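You operate a simulated robot arm through the tools that you are given. There is no shell and no other tool. Be economical: measure what you need, move in short steps, check, and stop when the job is done.

You are at the controls of a simulated robot arm. One attempt, no reset.

## Task
Press the coffee and fill the pink cup to the line.
Fine: once filled, the cup goes on the saucer of its colour; press back in its place. Set down upright: coffee press.

The check looks at the end state, three seconds after you hand in, the way a careful person would. Anything else that was tipped, shoved, dropped, spilled or broken makes it a failure.

## Robot
A 7-joint arm with a four-finger gripper on a trunk, on a base that drives. Base frame: it is fixed to the floor where the robot stands at the start and does not move with it; the origin is under the middle of the robot, x ahead of it, y to its left, z up; the surface under the hand at the start is at about z = 860. Lengths are in mm, angles in rad, forces in N, time in s.
Its first joint turns from -1.204 to 3.002 rad. Places, roughly: press plunger [600, 0, 1100]. Payload 3.67 kg.
The tool frame sits at the grasp point between the pads (the TCP): z along the fingers, y along the line on which they close. The tips reach 28 mm beyond it. The gripper opens to 112 mm. The gripper's body begins 73 mm behind the TCP.
Orientation is that of the tool frame in the base frame, as a unit quaternion [x, y, z, w]. With the fingers straight down and closing along the base's y, the tool's x points along the base's -x, its y along +y and its z along -z.

## Interface
- The arm moves only by the tool send_rows. Its argument "motion" is a list of rows, each a list of 7 numbers: the turn, a rotation vector about the base's x, y, z in rad, then the shift along the base's x, y, z in mm, then the opening, from 0 (shut) to 1 (fully open). In form: [[ax, ay, az, x, y, z, gripper], ...]. A call has 1 to 10 rows; each row is the pose to reach, as a shift and turn from the pose commanded when the call began. Each row takes 0.2 s and may step no farther than 50 mm and 0.15 rad from the row before; otherwise, or with a gripper value out of range, the whole call is refused. A pose out of reach is approached as far as the arm can. The call stops where the force on the tool passes 40 N (or 10 N more than at its start, if that is more) or the arm is blocked; 0.2 s more then pass. The fingers move at their own pace and stop on an object; they squeeze with about 38 N. The grip force told is the motor's: it shows also when the fingers shut on nothing. Time passes only in rows, and 0.2 s behind the last, so rows that repeat a pose let the fingers close. The reply holds the time, the measured pose of the TCP, the force on the tool along the base axes, the opening and the grip force, in the units named above and with some noise, with the torque about the TCP (base axes, N m) and any sound that the robot's microphone picked up, and new pictures: "show" is both (left out), scene, wrist or none.
- Cameras (640 x 400 px; columns grow to the right, rows downward): "scene" is now at [131.2, 52, 1444.9]; the picture's right is [0.47, -0.88, -0.00], its down [-0.52, -0.28, -0.81] and it looks along [0.71, 0.38, -0.59] (base axes); focal length 214 px, centre (320, 200). "wrist" rides on the gripper at [60, -18, -104] in the tool frame; the picture's right is [0.29, 0.96, 0.00], its down [-0.80, 0.24, -0.55] and it looks along [-0.53, 0.16, 0.83] (tool axes); focal length 234 px, centre (320, 200). There is no depth. A picture from a camera that has moved, and an enlarged one, comes with that camera's place and axes in the base frame and with its lens. The place of the scene camera against the robot may be out by one fixed shift of up to 18 mm in any direction.
- move_column(by): slides the trunk up (or, below 0, down) by that many mm; the arm and the scene camera ride with it, the base frame stays. It gives what a move gives, with no picture.
- steer(legs): drives the robot by 1 to 6 legs, each [ahead, turn to the left] in mm and rad, along the robot's own axes; the way and the turn of a leg run together, so that a leg with both is an arc; at most 1500 mm and 3.142 rad a leg. The arm and the cameras ride along, it lands a little off, and it stops where it bumps. It gives what a move gives, and a new picture of the scene camera.
- turn_head(pan, tilt): turns the head with the scene camera to pan (to the left, within 1.501 rad either way) and tilt (down, from -0.506 to 1.204), counted from straight ahead of the robot. It gives what a move gives, and a new picture of the scene camera.
- enlarge(camera, box): a new picture of the part [left, top, right, bottom] of that camera's present view, enlarged. No time passes.
- job_done(): hands the job in; it is judged then, once.

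Go step by step. Nothing tells you exact positions but the pictures and the camera data: compare them with the known pose of the tool, close in by small moves and look again before you grip or let go. The budget is 120 turns and 260 pictures, counting those below and the enlarged ones. Unless the task says otherwise, let go and move clear before handing in, and close with one line.

The tools are called as name(argument=value, ...) on one line, values as JSON. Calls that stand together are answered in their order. send_rows: Moves the arm, as the interface text tells. Its arguments: {"type":"object","properties":{"motion":{"type":"array","items":{"type":"array","items":{"type":"number"}}},"show":{"type":"string","enum":["both","scene","wrist","none"]}},"required":["motion"]} The other tools are called the same way: move_column (by) slides the trunk up or down; steer (legs) drives the base; turn_head (pan, tilt) turns the head that bears the scene camera; enlarge (camera, box) takes an enlarged picture of a part of a camera's view; job_done () hands the job in.

At the start:

```text
time_s: 0.0
position: [643.8, 137.3, 1419.9]
ee_rot: [0.0, 1.0, 0.0, -0.001]
contact_force: [0.2, -0.4, -0.7]
wrist_torque: [-0.02, 0.0, -0.02]
width: 112.0
grasp_force: 0.1
trunk travel left (down, up): [-575.0, 265.0]
robot x, y, heading: [-3.1, -4.5, -0.0]
head pan, tilt: [0.492, 0.627]
```

scene: 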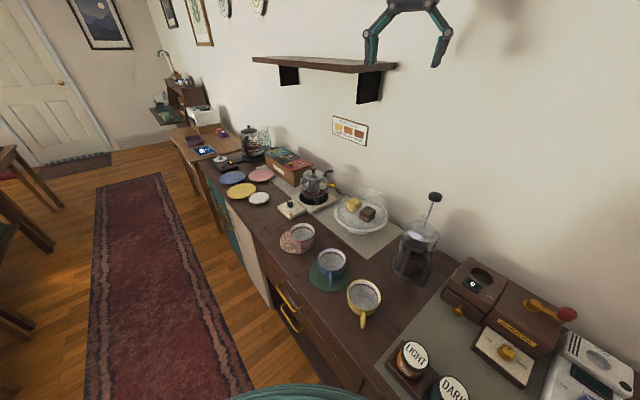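
wrist: 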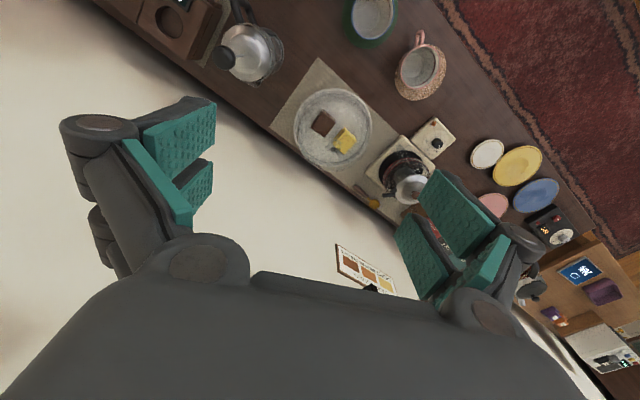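

I see a counter with a french press, three cups (pink, blue, yellow), saucers in four colours further on, a sign on the wall. I'll look closer at each first.

enlarge(camera="scene", box=[260, 200, 460, 325])

enlarge(camera="scene", box=[200, 120, 360, 220])

enlarge(camera="scene", box=[380, 180, 540, 280])

enlarge(camera="scene", box=[320, 105, 384, 145])

```text
3.20 times, centred on (360, 262) of scene
camera zoom: at [131.2, 52.0, 1444.9], right [0.47, -0.88, 0.0], down [-0.52, -0.28, -0.81], along [0.71, 0.38, -0.59], focal length 686 px, centre (192, 0)
```

zoom: 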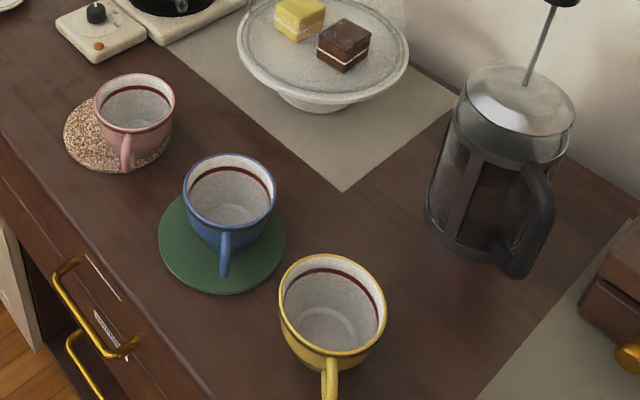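

```text
4.00 times, centred on (280, 170) of scene
camera zoom: at [131.2, 52.0, 1444.9], right [0.47, -0.88, 0.0], down [-0.52, -0.28, -0.81], along [0.71, 0.38, -0.59], focal length 858 px, centre (480, 320)
```

zoom: 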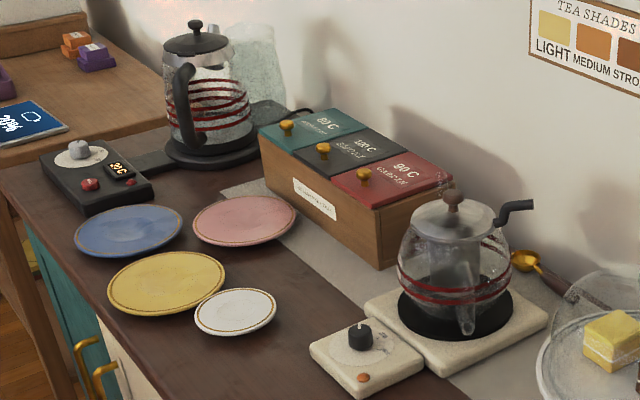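

```text
4.00 times, centred on (460, 230) of scene
camera zoom: at [131.2, 52.0, 1444.9], right [0.47, -0.88, 0.0], down [-0.52, -0.28, -0.81], along [0.71, 0.38, -0.59], focal length 858 px, centre (-240, 80)
```

zoom: 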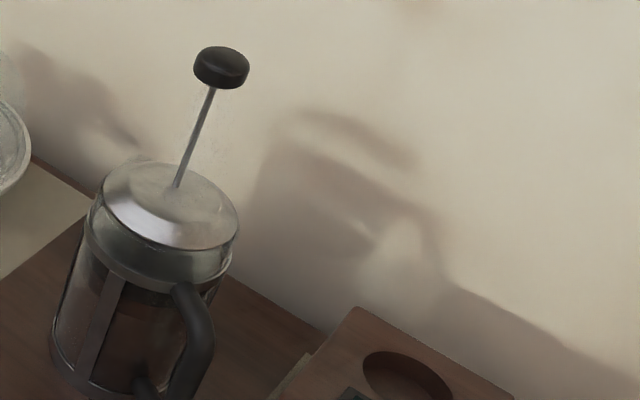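

```text
10.00 times, centred on (352, 125) of scene
camera zoom: at [131.2, 52.0, 1444.9], right [0.47, -0.88, 0.0], down [-0.52, -0.28, -0.81], along [0.71, 0.38, -0.59], focal length 2145 px, centre (0, 950)
```

zoom: 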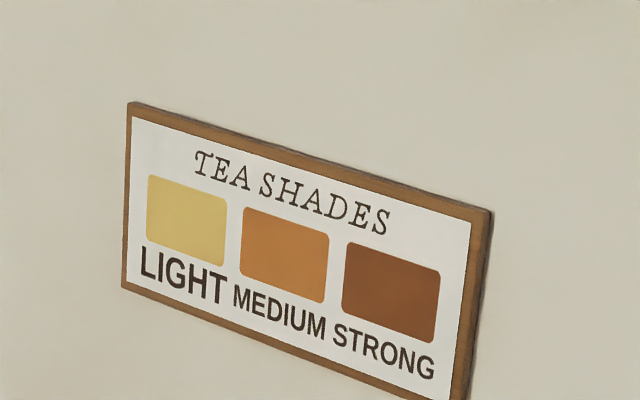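

The press sits near (620, -5), the pink cup near (565, 365) on a cork coaster, and the pink saucer far left near (880, 815). I'll move the hand above the press to view it from the wrist.

send_rows(motion=[[0, 0, 0, -17, -32, -20, 0.5], [0, 0, 0, -34, -64, -40, 0], [0, 0, 0, -51, -96, -60, 0], [0, 0, 0, -68, -128, -80, 0], [0, 0, 0, -84, -157, -100, 0]])

```text
time_s: 1.2
position: [559.7, -22.3, 1319.4]
ee_rot: [0.0, 1.0, 0.001, 0.001]
contact_force: [0.5, -0.6, 0.7]
wrist_torque: [0.01, -0.03, 0.01]
width: 0.1
grasp_force: 35.5
trunk travel left (down, up): [-575.0, 265.0]
robot x, y, heading: [-2.3, 4.2, 0.001]
head pan, tilt: [0.492, 0.627]
camera scene: at [130.8, 49.8, 1445.1], right [0.47, -0.88, 0.0], down [-0.52, -0.28, -0.81], along [0.71, 0.38, -0.59], focal length 214 px, centre (320, 200)
camera wrist: at [499.7, -41.5, 1423.6], right [-0.29, 0.96, 0.0], down [0.8, 0.24, 0.55], along [0.53, 0.16, -0.83], focal length 234 px, centre (320, 200)
```

scene: 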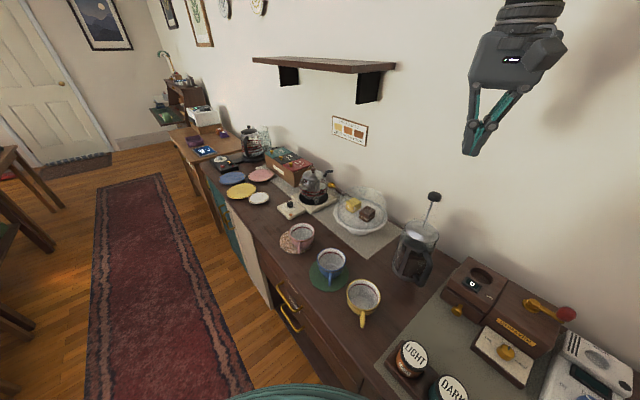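
wrist: 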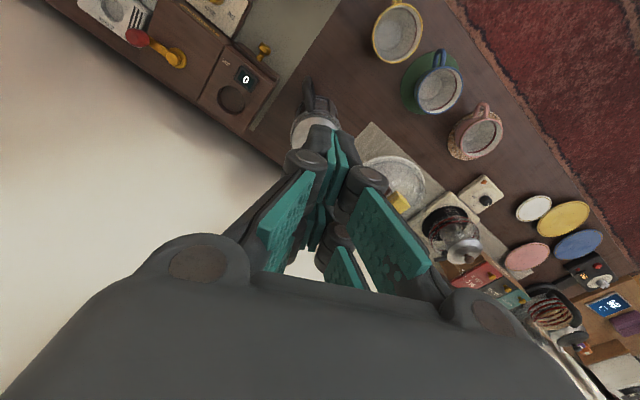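

enlarge(camera="wrist", box=[240, 60, 400, 160])

enlarge(camera="scene", box=[380, 120, 540, 300])

```text
4.00 times, centred on (320, 110) of wrist
camera zoom: at [499.7, -41.5, 1423.6], right [-0.29, 0.96, 0.0], down [0.8, 0.24, 0.55], along [0.53, 0.16, -0.83], focal length 937 px, centre (320, 560)
```

zoom: 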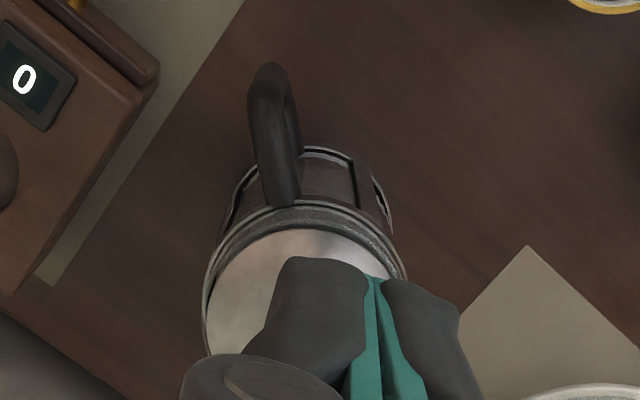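

```text
2.22 times, centred on (460, 210) of scene
camera zoom: at [130.8, 49.8, 1445.1], right [0.47, -0.88, 0.0], down [-0.52, -0.28, -0.81], along [0.71, 0.38, -0.59], focal length 477 px, centre (9, 178)
```

zoom: 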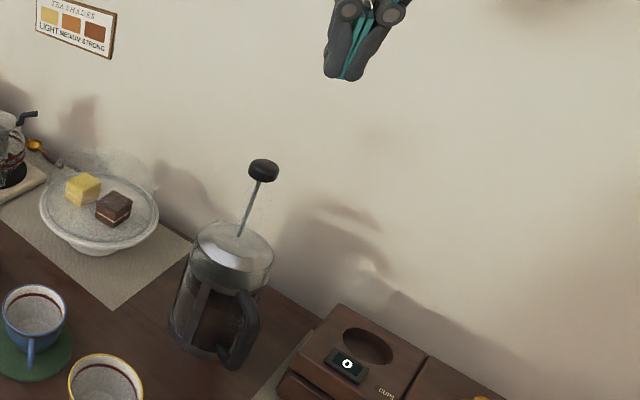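

send_rows(motion=[[0, 0, 0, -20, 50, 0, 0], [0, 0, 0, -50, 90, 0, 0], [0, 0, 0, -60, 112, 0, 0]], show="wrist")

enlarge(camera="wrist", box=[160, 80, 320, 240])

```text
refused: row 1 steps farther than a row can; nothing moved
```

```text
2.50 times, centred on (240, 160) of wrist
camera zoom: at [499.7, -41.5, 1423.6], right [-0.29, 0.96, 0.0], down [0.8, 0.24, 0.55], along [0.53, 0.16, -0.83], focal length 585 px, centre (520, 300)
```

zoom: 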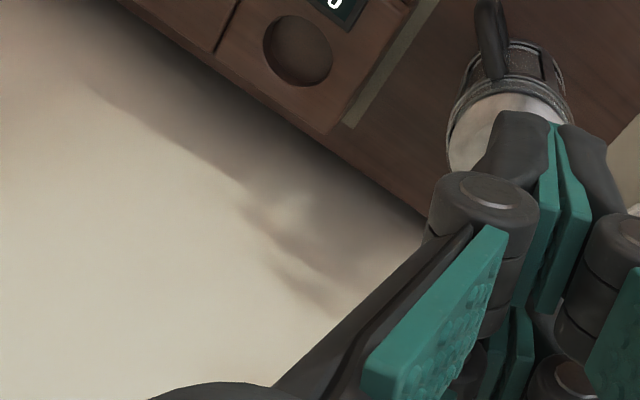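

The press lid is centred near (623, -10), partly hidden by the fingers; I'll shift the hand sideways so the knob shows.

send_rows(motion=[[0, 0, 0, -15, 40, 0, 0], [0, 0, 0, -40, 80, 0, 0], [0, 0, 0, -60, 112, 0, 0]], show="wrist")

enlarge(camera="wrist", box=[160, 100, 320, 240])

```text
time_s: 2.0
position: [499.7, 95.3, 1318.8]
ee_rot: [0.001, 1.0, -0.001, 0.0]
contact_force: [-0.7, 0.0, 0.1]
wrist_torque: [-0.01, -0.01, -0.02]
width: 0.2
grasp_force: 35.9
trunk travel left (down, up): [-575.0, 265.0]
robot x, y, heading: [1.0, -1.4, 0.001]
head pan, tilt: [0.492, 0.627]
camera wrist: at [440.4, 75.2, 1422.6], right [-0.29, 0.96, 0.0], down [0.8, 0.24, 0.55], along [0.53, 0.16, -0.83], focal length 234 px, centre (320, 200)
```

wrist: 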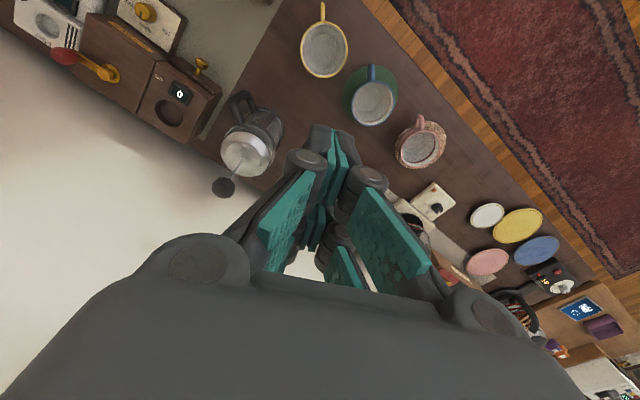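

```text
2.86 times, centred on (240, 170) of wrist
camera zoom: at [440.4, 75.2, 1422.6], right [-0.29, 0.96, 0.0], down [0.8, 0.24, 0.55], along [0.53, 0.16, -0.83], focal length 669 px, centre (549, 286)
```

zoom: 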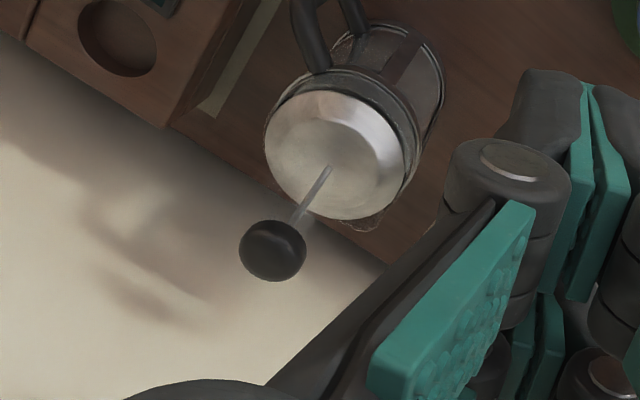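

Triangulating gives the knob at about (627, -1, 1158), lid apex near z 1062. I'll go above the knob with shut fingers and check.

send_rows(motion=[[0, 0, 0, 32, -24, 0, 0], [0, 0, 0, 64, -48, 0, 0], [0, 0, 0, 96, -72, 0, 0], [0, 0, 0, 127, -96, 0, 0], [0, 0, 0, 127, -96, -45, 0], [0, 0, 0, 127, -96, -85, 0], [0, 0, 0, 127, -96, -105, 0]])

enlarge(camera="scene", box=[390, 140, 490, 240])

enlarge(camera="wrist", box=[260, 80, 380, 200])

```text
time_s: 3.6
position: [628.2, -4.0, 1213.8]
ee_rot: [0.0, 1.0, 0.001, 0.001]
contact_force: [-0.1, -0.9, 0.0]
wrist_torque: [0.04, 0.02, 0.01]
width: 0.1
grasp_force: 35.6
trunk travel left (down, up): [-575.0, 265.0]
robot x, y, heading: [-2.1, -0.7, -0.001]
head pan, tilt: [0.492, 0.627]
camera scene: at [131.5, 51.8, 1445.0], right [0.47, -0.88, 0.0], down [-0.52, -0.28, -0.81], along [0.71, 0.38, -0.59], focal length 214 px, centre (320, 200)
camera wrist: at [568.6, -23.8, 1317.3], right [-0.29, 0.96, 0.0], down [0.8, 0.24, 0.55], along [0.53, 0.16, -0.83], focal length 234 px, centre (320, 200)
```

scene: 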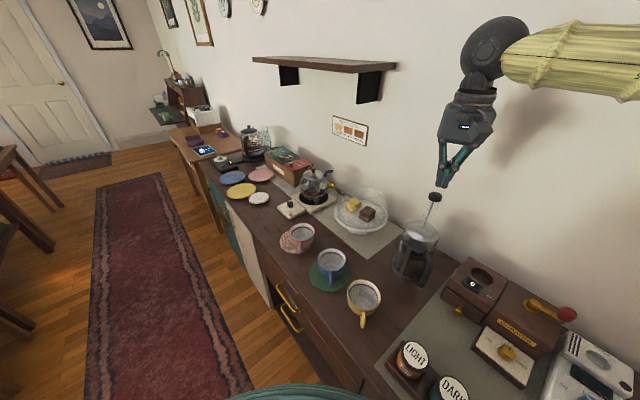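
wrist: 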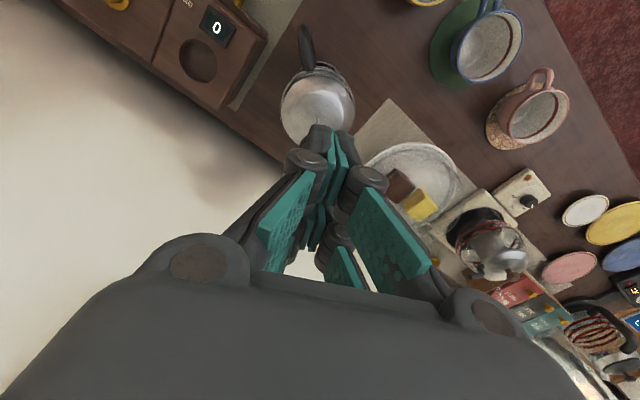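

```text
4.00 times, centred on (440, 190) of scene
camera zoom: at [131.5, 51.8, 1445.0], right [0.47, -0.88, 0.0], down [-0.52, -0.28, -0.81], along [0.71, 0.38, -0.59], focal length 858 px, centre (-160, 240)
```

zoom: 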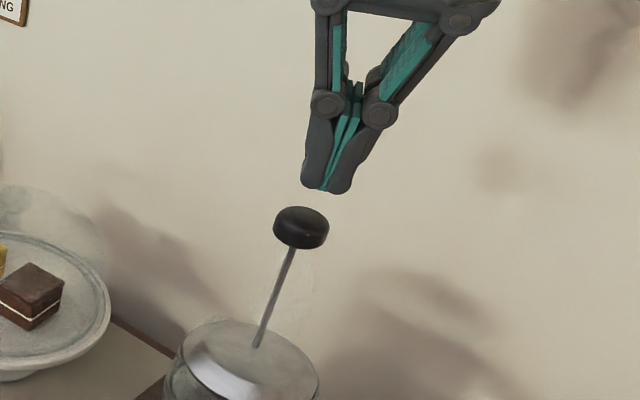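

```text
3.33 times, centred on (320, 140) of wrist
camera zoom: at [568.6, -23.8, 1317.3], right [-0.29, 0.96, 0.0], down [0.8, 0.24, 0.55], along [0.53, 0.16, -0.83], focal length 781 px, centre (320, 400)
```

zoom: 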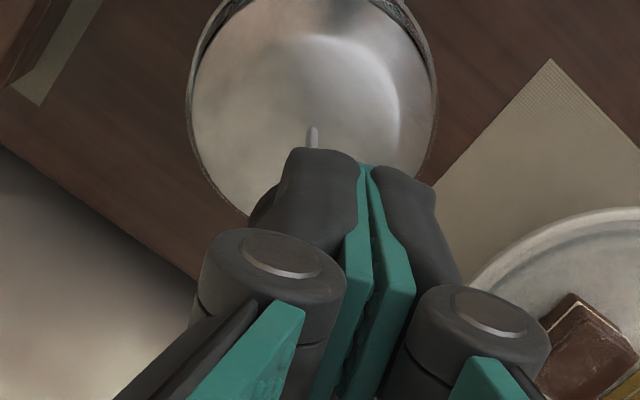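

The fingertips look aligned over the knob within several mm. I'll come down slowly onto it.

send_rows(motion=[[0, 0, 0, 0, 2, -6, 0], [0, 0, 0, 0, 2, -12, 0], [0, 0, 0, 0, 2, -18, 0], [0, 0, 0, 0, 2, -24, 0], [0, 0, 0, 0, 2, -30, 0]])

enlarge(camera="scene", box=[390, 140, 490, 240])

```text
time_s: 4.8
position: [626.7, -3.2, 1185.2]
ee_rot: [-0.001, 1.0, 0.0, 0.001]
contact_force: [0.4, -0.7, -0.3]
wrist_torque: [0.0, -0.03, 0.01]
width: 0.0
grasp_force: 35.8
trunk travel left (down, up): [-575.0, 265.0]
robot x, y, heading: [2.5, -1.2, -0.0]
head pan, tilt: [0.492, 0.627]
camera scene: at [131.4, 51.8, 1444.9], right [0.47, -0.88, 0.0], down [-0.52, -0.28, -0.81], along [0.71, 0.38, -0.59], focal length 214 px, centre (320, 200)
camera wrist: at [567.4, -22.0, 1288.1], right [-0.29, 0.96, 0.0], down [0.8, 0.24, 0.55], along [0.53, 0.16, -0.83], focal length 234 px, centre (320, 200)
```

scene: 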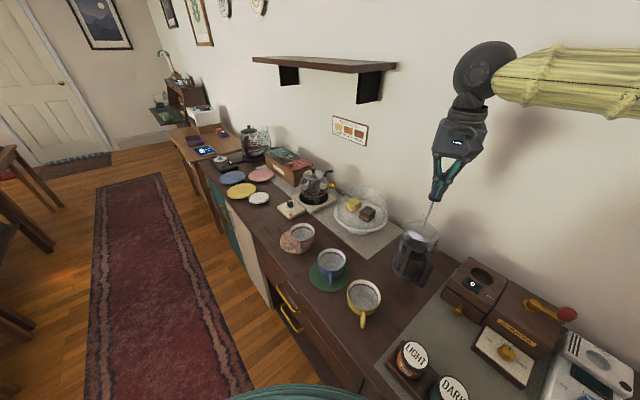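
wrist: 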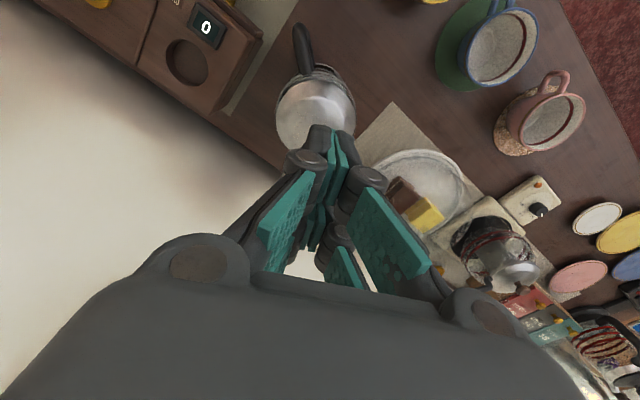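

```text
4.00 times, centred on (440, 190) of scene
camera zoom: at [131.4, 51.8, 1444.9], right [0.47, -0.88, 0.0], down [-0.52, -0.28, -0.81], along [0.71, 0.38, -0.59], focal length 858 px, centre (-160, 240)
```

zoom: 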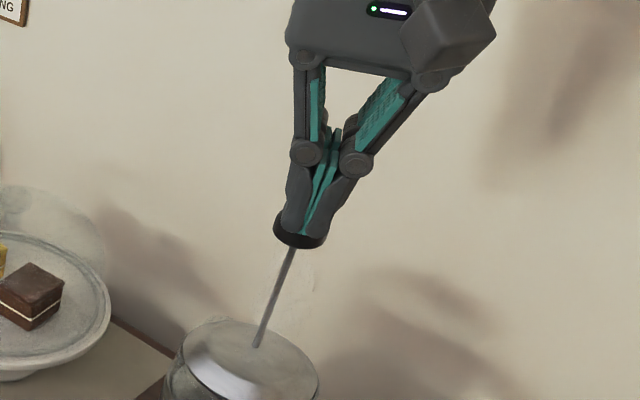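

Tips sit right on the knob. Pressing down slowly now.

send_rows(motion=[[0, 0, 0, 0, 0, -5, 0], [0, 0, 0, 0, 0, -10, 0], [0, 0, 0, 0, 0, -15, 0], [0, 0, 0, 0, 0, -20, 0], [0, 0, 0, 0, 0, -25, 0], [0, 0, 0, 0, 0, -30, 0]], show="scene")

```text
time_s: 6.2
position: [627.7, -2.4, 1154.3]
ee_rot: [0.0, 1.0, 0.0, 0.0]
contact_force: [-0.5, -0.3, 1.4]
wrist_torque: [-0.01, 0.04, 0.02]
width: 5.7
grasp_force: 35.9
trunk travel left (down, up): [-575.0, 265.0]
robot x, y, heading: [0.7, 1.8, 0.002]
head pan, tilt: [0.492, 0.627]
camera scene: at [131.2, 51.8, 1444.9], right [0.47, -0.88, 0.0], down [-0.52, -0.28, -0.81], along [0.71, 0.38, -0.59], focal length 214 px, centre (320, 200)
```

scene: 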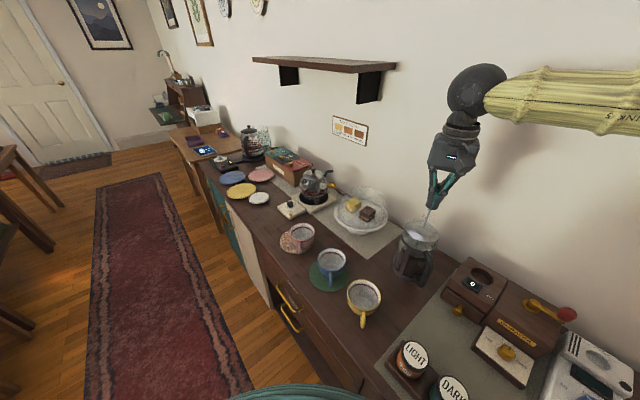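

enlarge(camera="scene", box=[390, 160, 470, 290])

enlarge(camera="wrist", box=[240, 40, 400, 180])

```text
3.08 times, centred on (430, 225) of scene
camera zoom: at [131.2, 51.8, 1444.9], right [0.47, -0.88, 0.0], down [-0.52, -0.28, -0.81], along [0.71, 0.38, -0.59], focal length 660 px, centre (-18, 123)
```

zoom: 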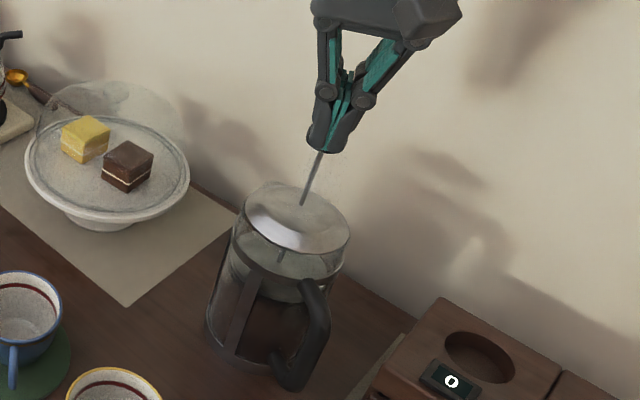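

```text
2.86 times, centred on (320, 110) of wrist
camera zoom: at [567.3, -21.9, 1258.2], right [-0.29, 0.96, 0.0], down [0.8, 0.24, 0.55], along [0.53, 0.16, -0.83], focal length 669 px, centre (320, 457)
```

zoom: 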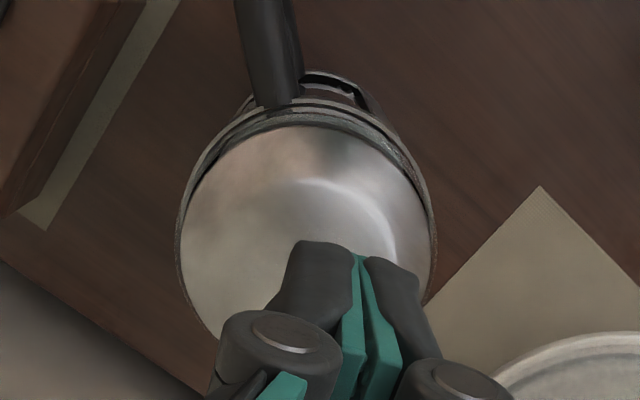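

send_rows(motion=[[0, 0, 0, 0, 0, -5, 0], [0, 0, 0, 0, 0, -10, 0], [0, 0, 0, 0, 0, -15, 0], [0, 0, 0, 0, 0, -20, 0]], show="none")

enlarge(camera="scene", box=[390, 160, 470, 290])

```text
time_s: 7.2
position: [627.9, -1.8, 1134.0]
ee_rot: [0.0, 1.0, 0.0, 0.0]
contact_force: [0.4, -0.2, 0.9]
wrist_torque: [0.01, -0.02, 0.02]
width: 5.8
grasp_force: 35.4
trunk travel left (down, up): [-575.0, 265.0]
robot x, y, heading: [-3.9, -0.8, 0.001]
head pan, tilt: [0.492, 0.627]
```

```text
3.08 times, centred on (430, 225) of scene
camera zoom: at [131.2, 51.8, 1444.9], right [0.47, -0.88, 0.0], down [-0.52, -0.28, -0.81], along [0.71, 0.38, -0.59], focal length 660 px, centre (-18, 123)
```

zoom: 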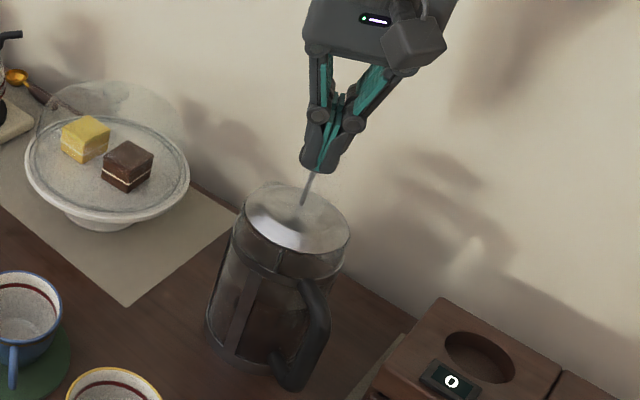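

enlarge(camera="wrist", box=[220, 60, 420, 300])

enlarge(camera="scene", box=[415, 160, 455, 220])

```text
1.67 times, centred on (320, 180) of wrist
camera zoom: at [567.4, -21.8, 1237.5], right [-0.29, 0.96, 0.0], down [0.8, 0.24, 0.55], along [0.53, 0.16, -0.83], focal length 390 px, centre (320, 233)
```

zoom: 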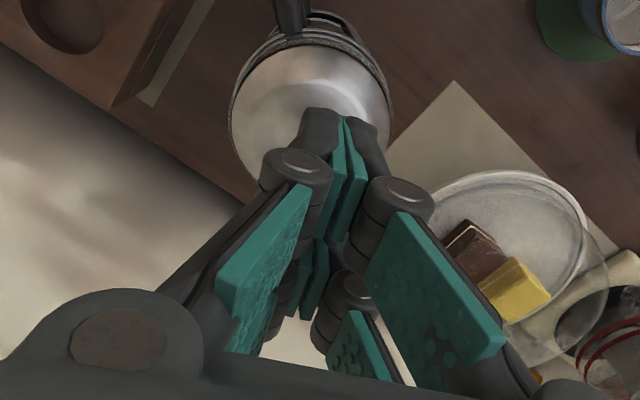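

```text
6.67 times, centred on (435, 190) of scene
camera zoom: at [131.2, 51.8, 1444.9], right [0.47, -0.88, 0.0], down [-0.52, -0.28, -0.81], along [0.71, 0.38, -0.59], focal length 1430 px, centre (-447, 267)
```

zoom: 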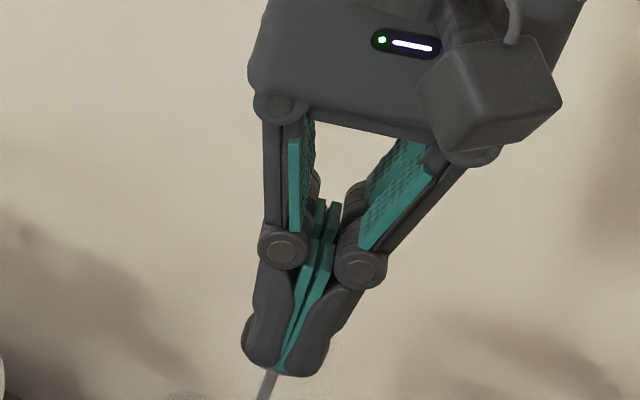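

send_rows(motion=[[0, 0, 0, 0, 0, -5, 0], [0, 0, 0, 0, 0, -10, 0], [0, 0, 0, 0, 0, -15, 0], [0, 0, 0, 0, 0, -20, 0], [0, 0, 0, 0, 0, -24, 0], [0, 0, 0, 0, 0, -28, 0], [0, 0, 0, 0, 0, -32, 0], [0, 0, 0, 0, 0, -36, 0], [0, 0, 0, 0, 0, -40, 0]], show="none")

enlarge(camera="scene", box=[390, 160, 470, 290])

```text
time_s: 9.2
position: [627.4, -2.4, 1094.8]
ee_rot: [0.001, 1.0, -0.001, 0.0]
contact_force: [-0.3, 0.0, 0.1]
wrist_torque: [0.02, -0.02, 0.01]
width: 0.0
grasp_force: 35.4
trunk travel left (down, up): [-575.0, 265.0]
robot x, y, heading: [0.4, 0.8, 0.005]
head pan, tilt: [0.492, 0.627]
```

```text
3.08 times, centred on (430, 225) of scene
camera zoom: at [131.3, 51.8, 1444.9], right [0.47, -0.88, 0.0], down [-0.52, -0.28, -0.81], along [0.71, 0.38, -0.59], focal length 660 px, centre (-18, 123)
```

zoom: 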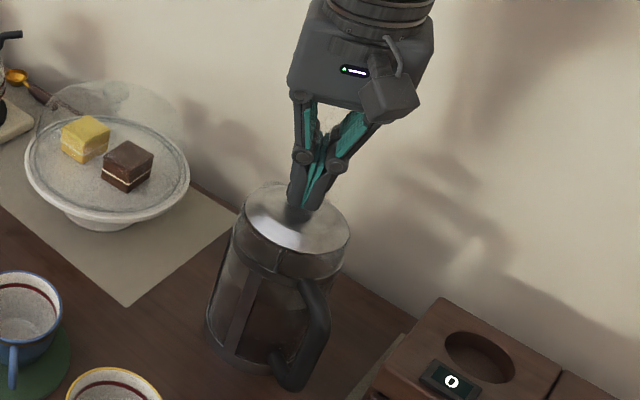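

send_rows(motion=[[0, 0, 0, 0, 0, 0, 0.5], [0, 0, 0, 0, 0, 0, 0.5], [0, 0, 0, 0, 0, 20, 0.5], [0, 0, 0, 0, 0, 50, 0.5], [0, 0, 0, 0, 0, 90, 0.5]], show="both")

enlarge(camera="scene", box=[390, 160, 470, 290])

```text
time_s: 10.4
position: [626.7, -3.4, 1184.5]
ee_rot: [0.0, 1.0, 0.0, 0.0]
contact_force: [0.5, 0.1, 0.7]
wrist_torque: [0.01, -0.02, 0.0]
width: 56.2
grasp_force: 0.1
trunk travel left (down, up): [-575.0, 265.0]
robot x, y, heading: [-1.5, -0.3, 0.007]
head pan, tilt: [0.492, 0.627]
camera scene: at [130.2, 52.2, 1445.0], right [0.47, -0.88, 0.0], down [-0.52, -0.28, -0.81], along [0.71, 0.38, -0.59], focal length 214 px, centre (320, 200)
camera wrist: at [566.5, -22.0, 1289.2], right [-0.29, 0.96, 0.0], down [0.8, 0.24, 0.55], along [0.53, 0.16, -0.83], focal length 234 px, centre (320, 200)
```

scene: 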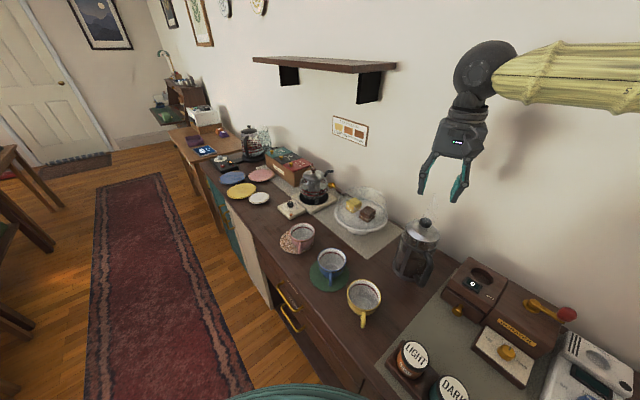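
wrist: 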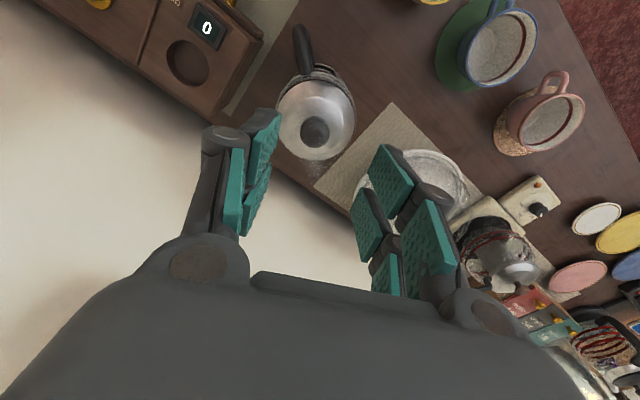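

```text
3.08 times, centred on (430, 225) of scene
camera zoom: at [130.2, 52.2, 1445.0], right [0.47, -0.88, 0.0], down [-0.52, -0.28, -0.81], along [0.71, 0.38, -0.59], focal length 660 px, centre (-18, 123)
```

zoom: 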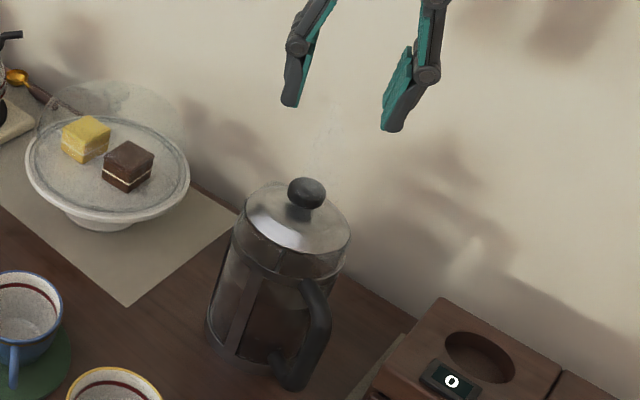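

The plunger went down with the fingers. I'll press once more to be sure it is at the bottom.

send_rows(motion=[[0, 0, 0, 0, 0, -20, 0], [0, 0, 0, 0, 0, -40, 0], [0, 0, 0, 0, 0, -60, 0], [0, 0, 0, 0, 0, -80, 0], [0, 0, 0, 0, 0, -86, 0], [0, 0, 0, 0, 0, -92, 0], [0, 0, 0, 0, 0, -98, 0], [0, 0, 0, 0, 0, -104, 0], [0, 0, 0, 0, 0, -110, 0]], show="none")

enlarge(camera="scene", box=[390, 160, 470, 290])

```text
time_s: 12.1
position: [627.1, -2.6, 1092.6]
ee_rot: [0.001, 1.0, 0.004, 0.005]
contact_force: [-5.0, -2.4, 23.4]
wrist_torque: [-0.09, -0.13, -0.01]
width: 5.9
grasp_force: 36.5
trunk travel left (down, up): [-575.0, 265.0]
robot x, y, heading: [-0.7, -3.7, 0.0]
head pan, tilt: [0.492, 0.627]
stopped in row 8: the force on the tool passed its limit at 46 N (the readings are from after the stop); the commanded pose is now the measured one
```

```text
3.08 times, centred on (430, 225) of scene
camera zoom: at [129.3, 51.4, 1445.4], right [0.47, -0.88, 0.0], down [-0.52, -0.28, -0.81], along [0.71, 0.38, -0.59], focal length 660 px, centre (-18, 123)
```

zoom: 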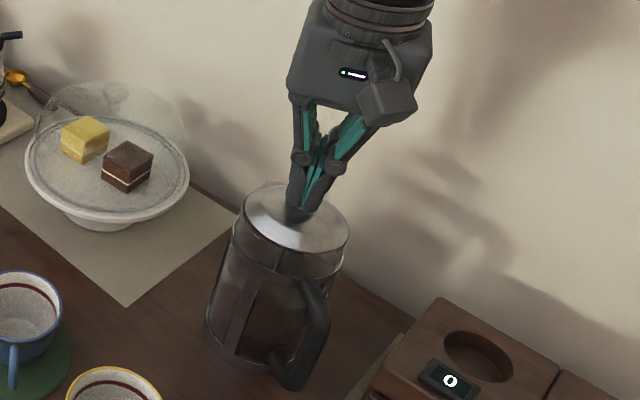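

Plunger is bottomed out (46 N). Next I back off to view the handle with the fingers clear.

send_rows(motion=[[0, 0, 0, 0, 0, 30, 0], [0, 0, 0, 0, 0, 75, 0.2], [0, 0, 0, -30, 20, 105, 0.5], [0, 0, 0, -65, 45, 120, 0.5], [0, 0, 0, -105, 65, 130, 0.5]], show="both")

enlarge(camera="wrist", box=[160, 40, 360, 180])

enlarge(camera="scene", box=[380, 200, 450, 300])

```text
time_s: 13.3
position: [521.4, 62.7, 1220.2]
ee_rot: [0.001, 1.0, 0.002, 0.005]
contact_force: [-0.7, 0.8, -0.5]
wrist_torque: [-0.01, -0.06, 0.0]
width: 55.9
grasp_force: 0.0
trunk travel left (down, up): [-575.0, 265.0]
robot x, y, heading: [1.2, -0.1, 0.004]
head pan, tilt: [0.492, 0.627]
camera scene: at [129.9, 52.9, 1445.0], right [0.47, -0.88, 0.0], down [-0.52, -0.28, -0.81], along [0.71, 0.38, -0.59], focal length 214 px, centre (320, 200)
camera wrist: at [461.2, 43.3, 1323.5], right [-0.29, 0.96, 0.0], down [0.79, 0.24, 0.56], along [0.54, 0.16, -0.83], focal length 234 px, centre (320, 200)
```

scene: 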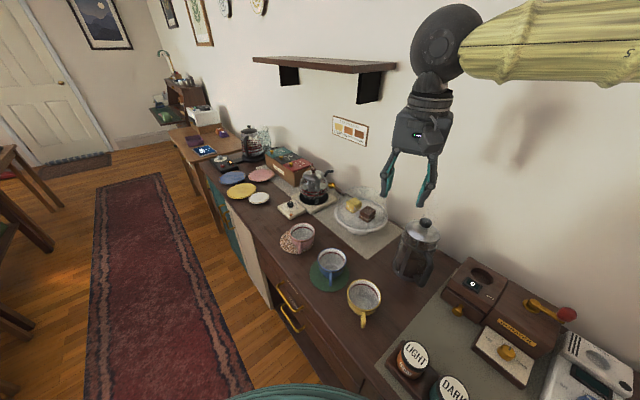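
wrist: 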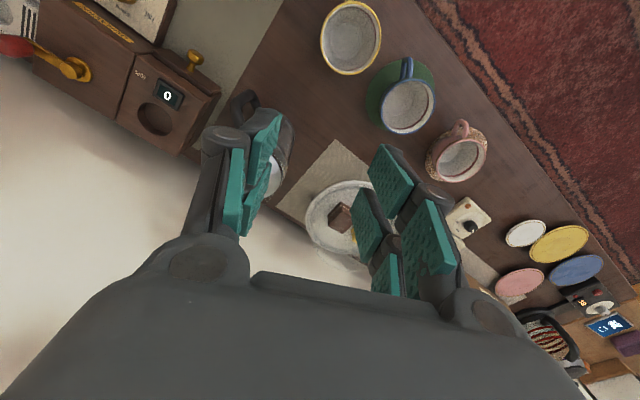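

```text
2.86 times, centred on (260, 110) of wrist
camera zoom: at [461.2, 43.3, 1323.5], right [-0.29, 0.96, 0.0], down [0.79, 0.24, 0.56], along [0.54, 0.16, -0.83], focal length 669 px, centre (491, 457)
```

zoom: 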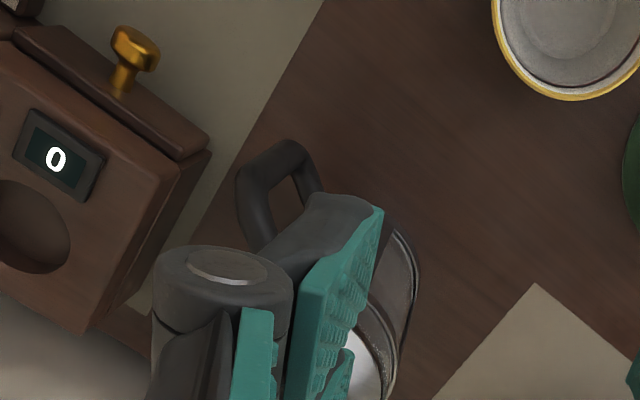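

```text
4.00 times, centred on (415, 250) of scene
camera zoom: at [129.9, 52.9, 1445.0], right [0.47, -0.88, 0.0], down [-0.52, -0.28, -0.81], along [0.71, 0.38, -0.59], focal length 858 px, centre (-60, 0)
```

zoom: 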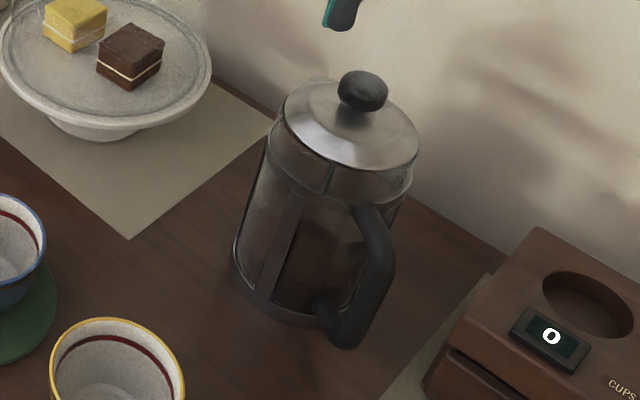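

The handle's vertical part stands around (557, -43), z 905–1025, pointing away from the spout direction (0.86, 0.51). Before grasping I'll test, empty-handed, whether the arm can hold the tilted pour pose above the pink cup.

send_rows(motion=[[0, 0.1, 0, -9, 40, -5, 0.5], [0, 0.2, 0, -18, 80, -15, 0.5], [0, 0.3, 0, -27, 120, -25, 0.5], [0, 0.4, 0, -36, 160, -35, 0.5], [0, 0.5, 0, -45, 200, -45, 0.5], [0, 0.6, 0, -54, 240, -55, 0.5], [0, 0.7, 0, -66, 280, -65, 0.5], [0, 0.75, 0, -66, 280, -85, 0.5]], show="both")

```text
time_s: 15.1
position: [459.8, 342.9, 1136.0]
ee_rot: [0.002, 0.931, 0.002, -0.364]
contact_force: [-0.1, 0.6, 0.4]
wrist_torque: [0.06, 0.03, -0.04]
width: 55.9
grasp_force: 0.0
trunk travel left (down, up): [-575.0, 265.0]
robot x, y, heading: [-1.4, 2.9, -0.004]
head pan, tilt: [0.492, 0.627]
camera scene: at [132.2, 51.0, 1444.9], right [0.47, -0.88, 0.0], down [-0.52, -0.28, -0.81], along [0.71, 0.38, -0.59], focal length 214 px, centre (320, 200)
camera wrist: at [484.7, 323.0, 1252.4], right [-0.21, 0.96, 0.2], down [0.96, 0.24, -0.13], along [-0.17, 0.16, -0.97], focal length 234 px, centre (320, 200)
```

scene: 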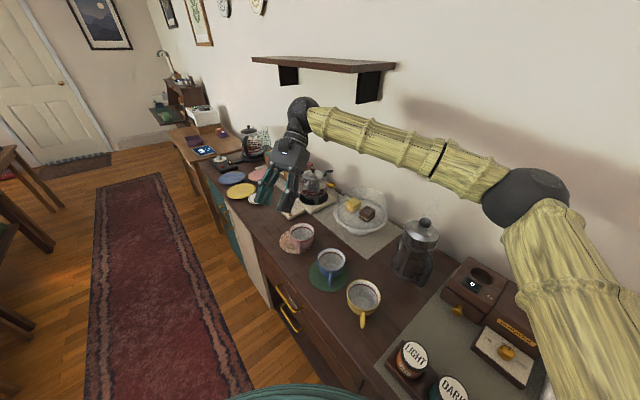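
wrist: 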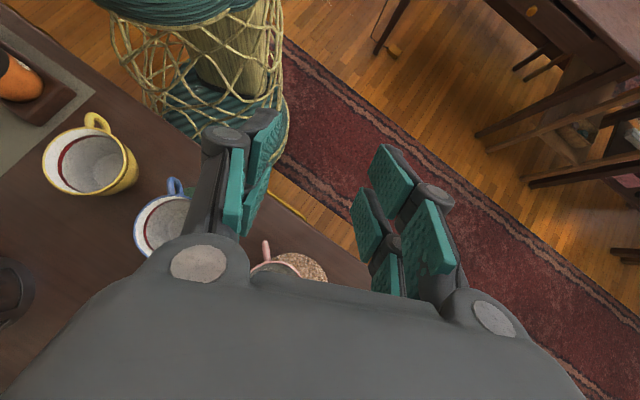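

The pose is reachable. Returning to tool-down, pausing for a clear measuring view of the pink cup.

send_rows(motion=[[0, -0.15, 0, 0, -20, 30, 0.8], [0, -0.3, 0, 5, -40, 60, 1], [0, -0.45, 0, 10, -60, 70, 1], [0, -0.6, 0, 15, -80, 75, 1], [0, -0.745, 0, 20, -95, 75, 1]], show="wrist")

enlarge(camera="wrist", box=[240, 100, 440, 225])

```text
time_s: 16.3
position: [476.9, 248.2, 1210.6]
ee_rot: [0.001, 1.0, 0.002, 0.003]
contact_force: [-0.2, 0.4, -0.5]
wrist_torque: [-0.01, -0.04, -0.01]
width: 112.0
grasp_force: 0.0
trunk travel left (down, up): [-575.0, 265.0]
robot x, y, heading: [0.6, -0.0, -0.001]
head pan, tilt: [0.492, 0.627]
camera wrist: at [415.7, 227.5, 1313.7], right [-0.29, 0.96, 0.0], down [0.79, 0.24, 0.56], along [0.53, 0.16, -0.83], focal length 234 px, centre (320, 200)
```

wrist: 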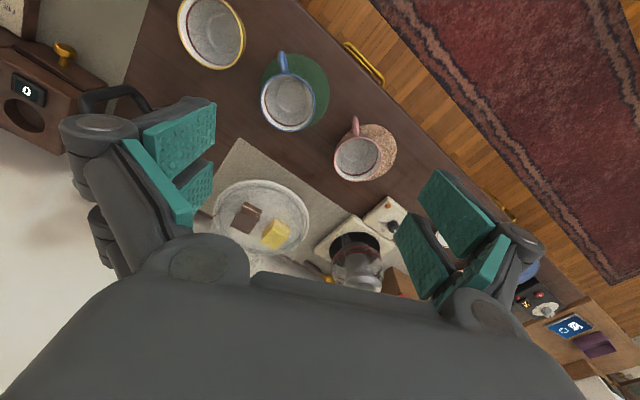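

```text
3.20 times, centred on (340, 162) of wrist
camera zoom: at [415.7, 227.5, 1313.7], right [-0.29, 0.96, 0.0], down [0.79, 0.24, 0.56], along [0.53, 0.16, -0.83], focal length 749 px, centre (256, 320)
```

zoom: 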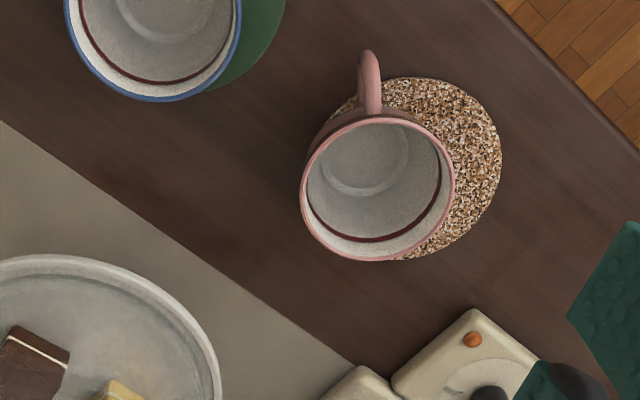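

Pink cup centre ≈ (562, 344), rim z ≈ 922. To keep the scene camera's view into the cup free, I'd pour from the left-front side (spout direction ≈ -45°); I'll test this pose empty-handed.

send_rows(motion=[[0, 0, -0.14, 3, 35, -10, 0.5], [0, 0, -0.28, 6, 70, -20, 0.5], [0, 0, -0.42, 9, 105, -30, 0.5], [0, 0, -0.56, 12, 140, -40, 0.5], [0, 0, -0.7, 13, 167, -50, 0.5], [0, 0, -0.785, 13, 167, -70, 0.5]], show="none")

send_rows(motion=[[0.1, 0.1, 0, 0, 0, 0, 0.5], [0.2, 0.2, 0, 0, 0, 0, 0.5], [0.3, 0.3, 0, 0, 0, 0, 0.5], [0.4, 0.4, 0, 0, 0, 0, 0.5], [0.5, 0.5, 0, 0, 0, 0, 0.5], [0.56, 0.56, 0, 0, 0, -20, 0.5]], show="scene")

```text
time_s: 17.7
position: [490.8, 414.7, 1140.3]
ee_rot: [0.385, 0.923, 0.002, 0.001]
contact_force: [0.2, 0.0, -0.4]
wrist_torque: [0.04, 0.01, 0.0]
width: 55.9
grasp_force: 0.1
trunk travel left (down, up): [-575.0, 265.0]
robot x, y, heading: [-0.5, 2.4, 0.003]
head pan, tilt: [0.492, 0.627]
```

```text
time_s: 19.1
position: [491.2, 415.2, 1119.7]
ee_rot: [0.354, 0.852, 0.149, -0.356]
contact_force: [0.0, -0.1, 0.3]
wrist_torque: [0.0, 0.02, -0.01]
width: 56.1
grasp_force: 0.0
trunk travel left (down, up): [-575.0, 265.0]
robot x, y, heading: [0.2, -0.6, 0.0]
head pan, tilt: [0.492, 0.627]
camera scene: at [132.0, 52.1, 1445.0], right [0.47, -0.88, 0.0], down [-0.52, -0.28, -0.81], along [0.71, 0.38, -0.59], focal length 214 px, centre (320, 200)
```

scene: 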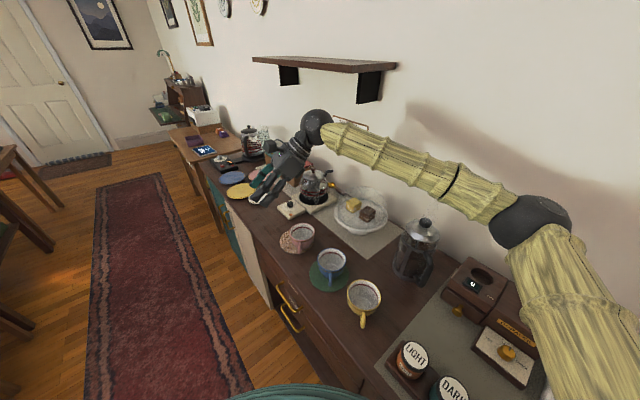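

The pose works and the cup stays visible. Now back to tool-down and over to the press handle with the right yaw.

send_rows(motion=[[-0.1, -0.1, 0, 0, 0, 20, 0.5], [-0.2, -0.2, 0, 0, 0, 40, 0.5], [-0.3, -0.3, 0, 0, 0, 60, 0.5], [-0.4, -0.4, 0, 0, 0, 65, 0.5], [-0.5, -0.5, 0, 0, 0, 70, 0.5], [-0.56, -0.56, 0, 0, 0, 70, 0.5]], show="none")

send_rows(motion=[[0, 0, 0.1315, 3, -45, 0, 0.5], [0, 0, 0.263, 6, -90, 0, 0.5], [0, 0, 0.3945, 9, -135, 0, 0.5], [0, 0, 0.526, 12, -180, 0, 0.5], [0, 0, 0.6575, 15, -225, 0, 0.5], [0, 0, 0.789, 17, -270, 0, 0.5], [0, 0, 0.9205, 19, -315, 0, 0.5], [0, 0, 1.052, 21, -360, 0, 0.5], [0, 0, 1.1835, 22, -405, 0, 0.5], [0, 0, 1.315, 22, -448, 0, 0.5]], show="wrist")

```text
time_s: 20.5
position: [490.1, 415.4, 1190.2]
ee_rot: [0.383, 0.924, 0.001, 0.003]
contact_force: [0.6, -0.1, 0.3]
wrist_torque: [-0.01, 0.03, -0.02]
width: 55.7
grasp_force: 0.1
trunk travel left (down, up): [-575.0, 265.0]
robot x, y, heading: [2.3, 1.3, 0.0]
head pan, tilt: [0.492, 0.627]
```

```text
time_s: 22.7
position: [512.0, -35.3, 1189.1]
ee_rot: [-0.262, 0.965, 0.004, 0.001]
contact_force: [-0.1, -0.6, -0.4]
wrist_torque: [0.04, 0.02, 0.02]
width: 56.0
grasp_force: 0.1
trunk travel left (down, up): [-575.0, 265.0]
robot x, y, heading: [0.7, 0.3, -0.0]
head pan, tilt: [0.492, 0.627]
camera wrist: at [469.8, -83.1, 1293.5], right [-0.73, 0.68, 0.0], down [0.57, 0.61, 0.56], along [0.38, 0.41, -0.83], focal length 234 px, centre (320, 200)
```

wrist: 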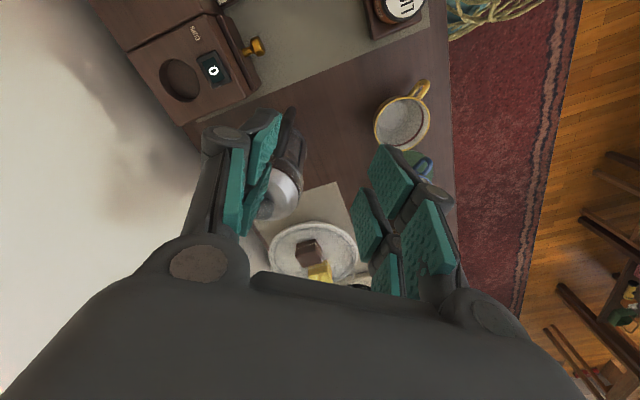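

send_rows(motion=[[0.0675, -0.115, 0, 10, -2, 0, 0.5], [0.135, -0.23, 0, 20, -4, -15, 0.5], [0.202, -0.345, 0, 30, -6, -40, 0.5], [0.202, -0.345, 0, 43, -8, -75, 0.5]], show="both")

enlarge(camera="scene", box=[370, 190, 450, 290])

enlarge(camera="wrist", box=[200, 80, 440, 230])

```text
time_s: 23.7
position: [557.1, -40.8, 1114.4]
ee_rot: [-0.257, 0.946, 0.055, 0.192]
contact_force: [0.3, 0.4, -0.1]
wrist_torque: [0.0, 0.01, 0.0]
width: 56.0
grasp_force: 0.0
trunk travel left (down, up): [-575.0, 265.0]
robot x, y, heading: [2.0, 4.9, 0.001]
head pan, tilt: [0.492, 0.627]
camera scene: at [132.2, 52.5, 1444.9], right [0.47, -0.88, 0.0], down [-0.52, -0.28, -0.81], along [0.71, 0.38, -0.59], focal length 214 px, centre (320, 200)
camera wrist: at [483.2, -105.5, 1186.4], right [-0.71, 0.69, -0.11], down [0.33, 0.47, 0.82], along [0.62, 0.55, -0.56], focal length 234 px, centre (320, 200)
```

scene: 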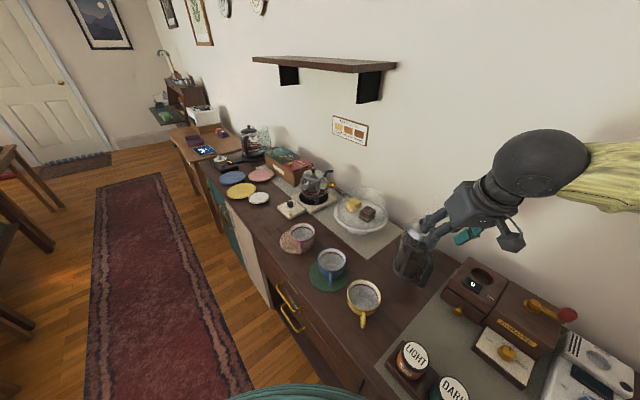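
wrist: 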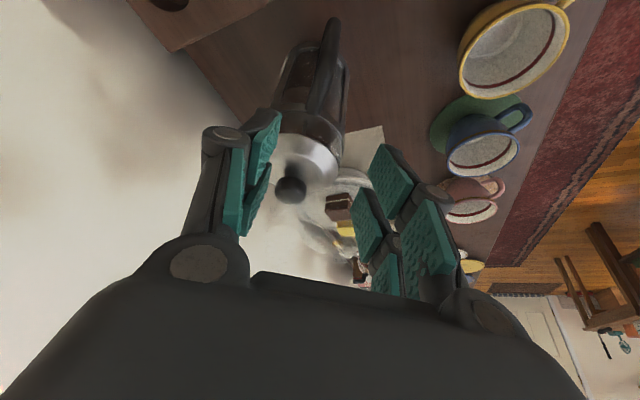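

```text
4.00 times, centred on (410, 240) of scene
camera zoom: at [132.2, 52.5, 1444.9], right [0.47, -0.88, 0.0], down [-0.52, -0.28, -0.81], along [0.71, 0.38, -0.59], focal length 858 px, centre (-40, 40)
```

zoom: 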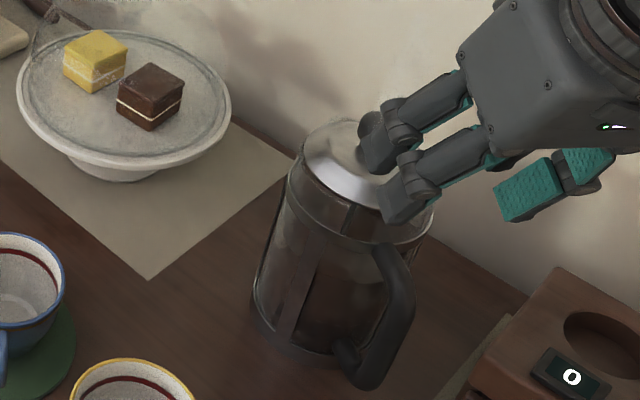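

```text
2.67 times, centred on (320, 155) of wrist
camera zoom: at [483.2, -105.5, 1186.4], right [-0.71, 0.69, -0.11], down [0.33, 0.47, 0.82], along [0.62, 0.55, -0.56], focal length 624 px, centre (320, 320)
```

zoom: 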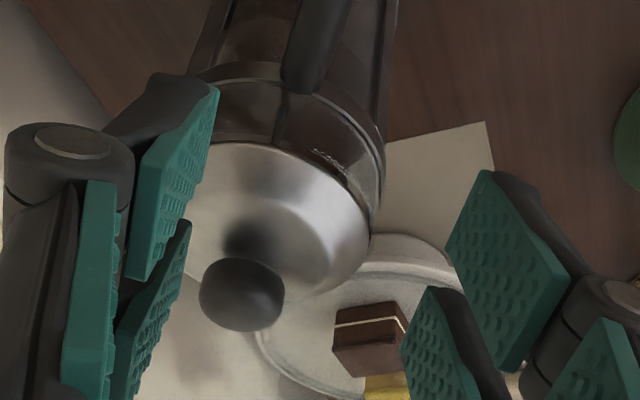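

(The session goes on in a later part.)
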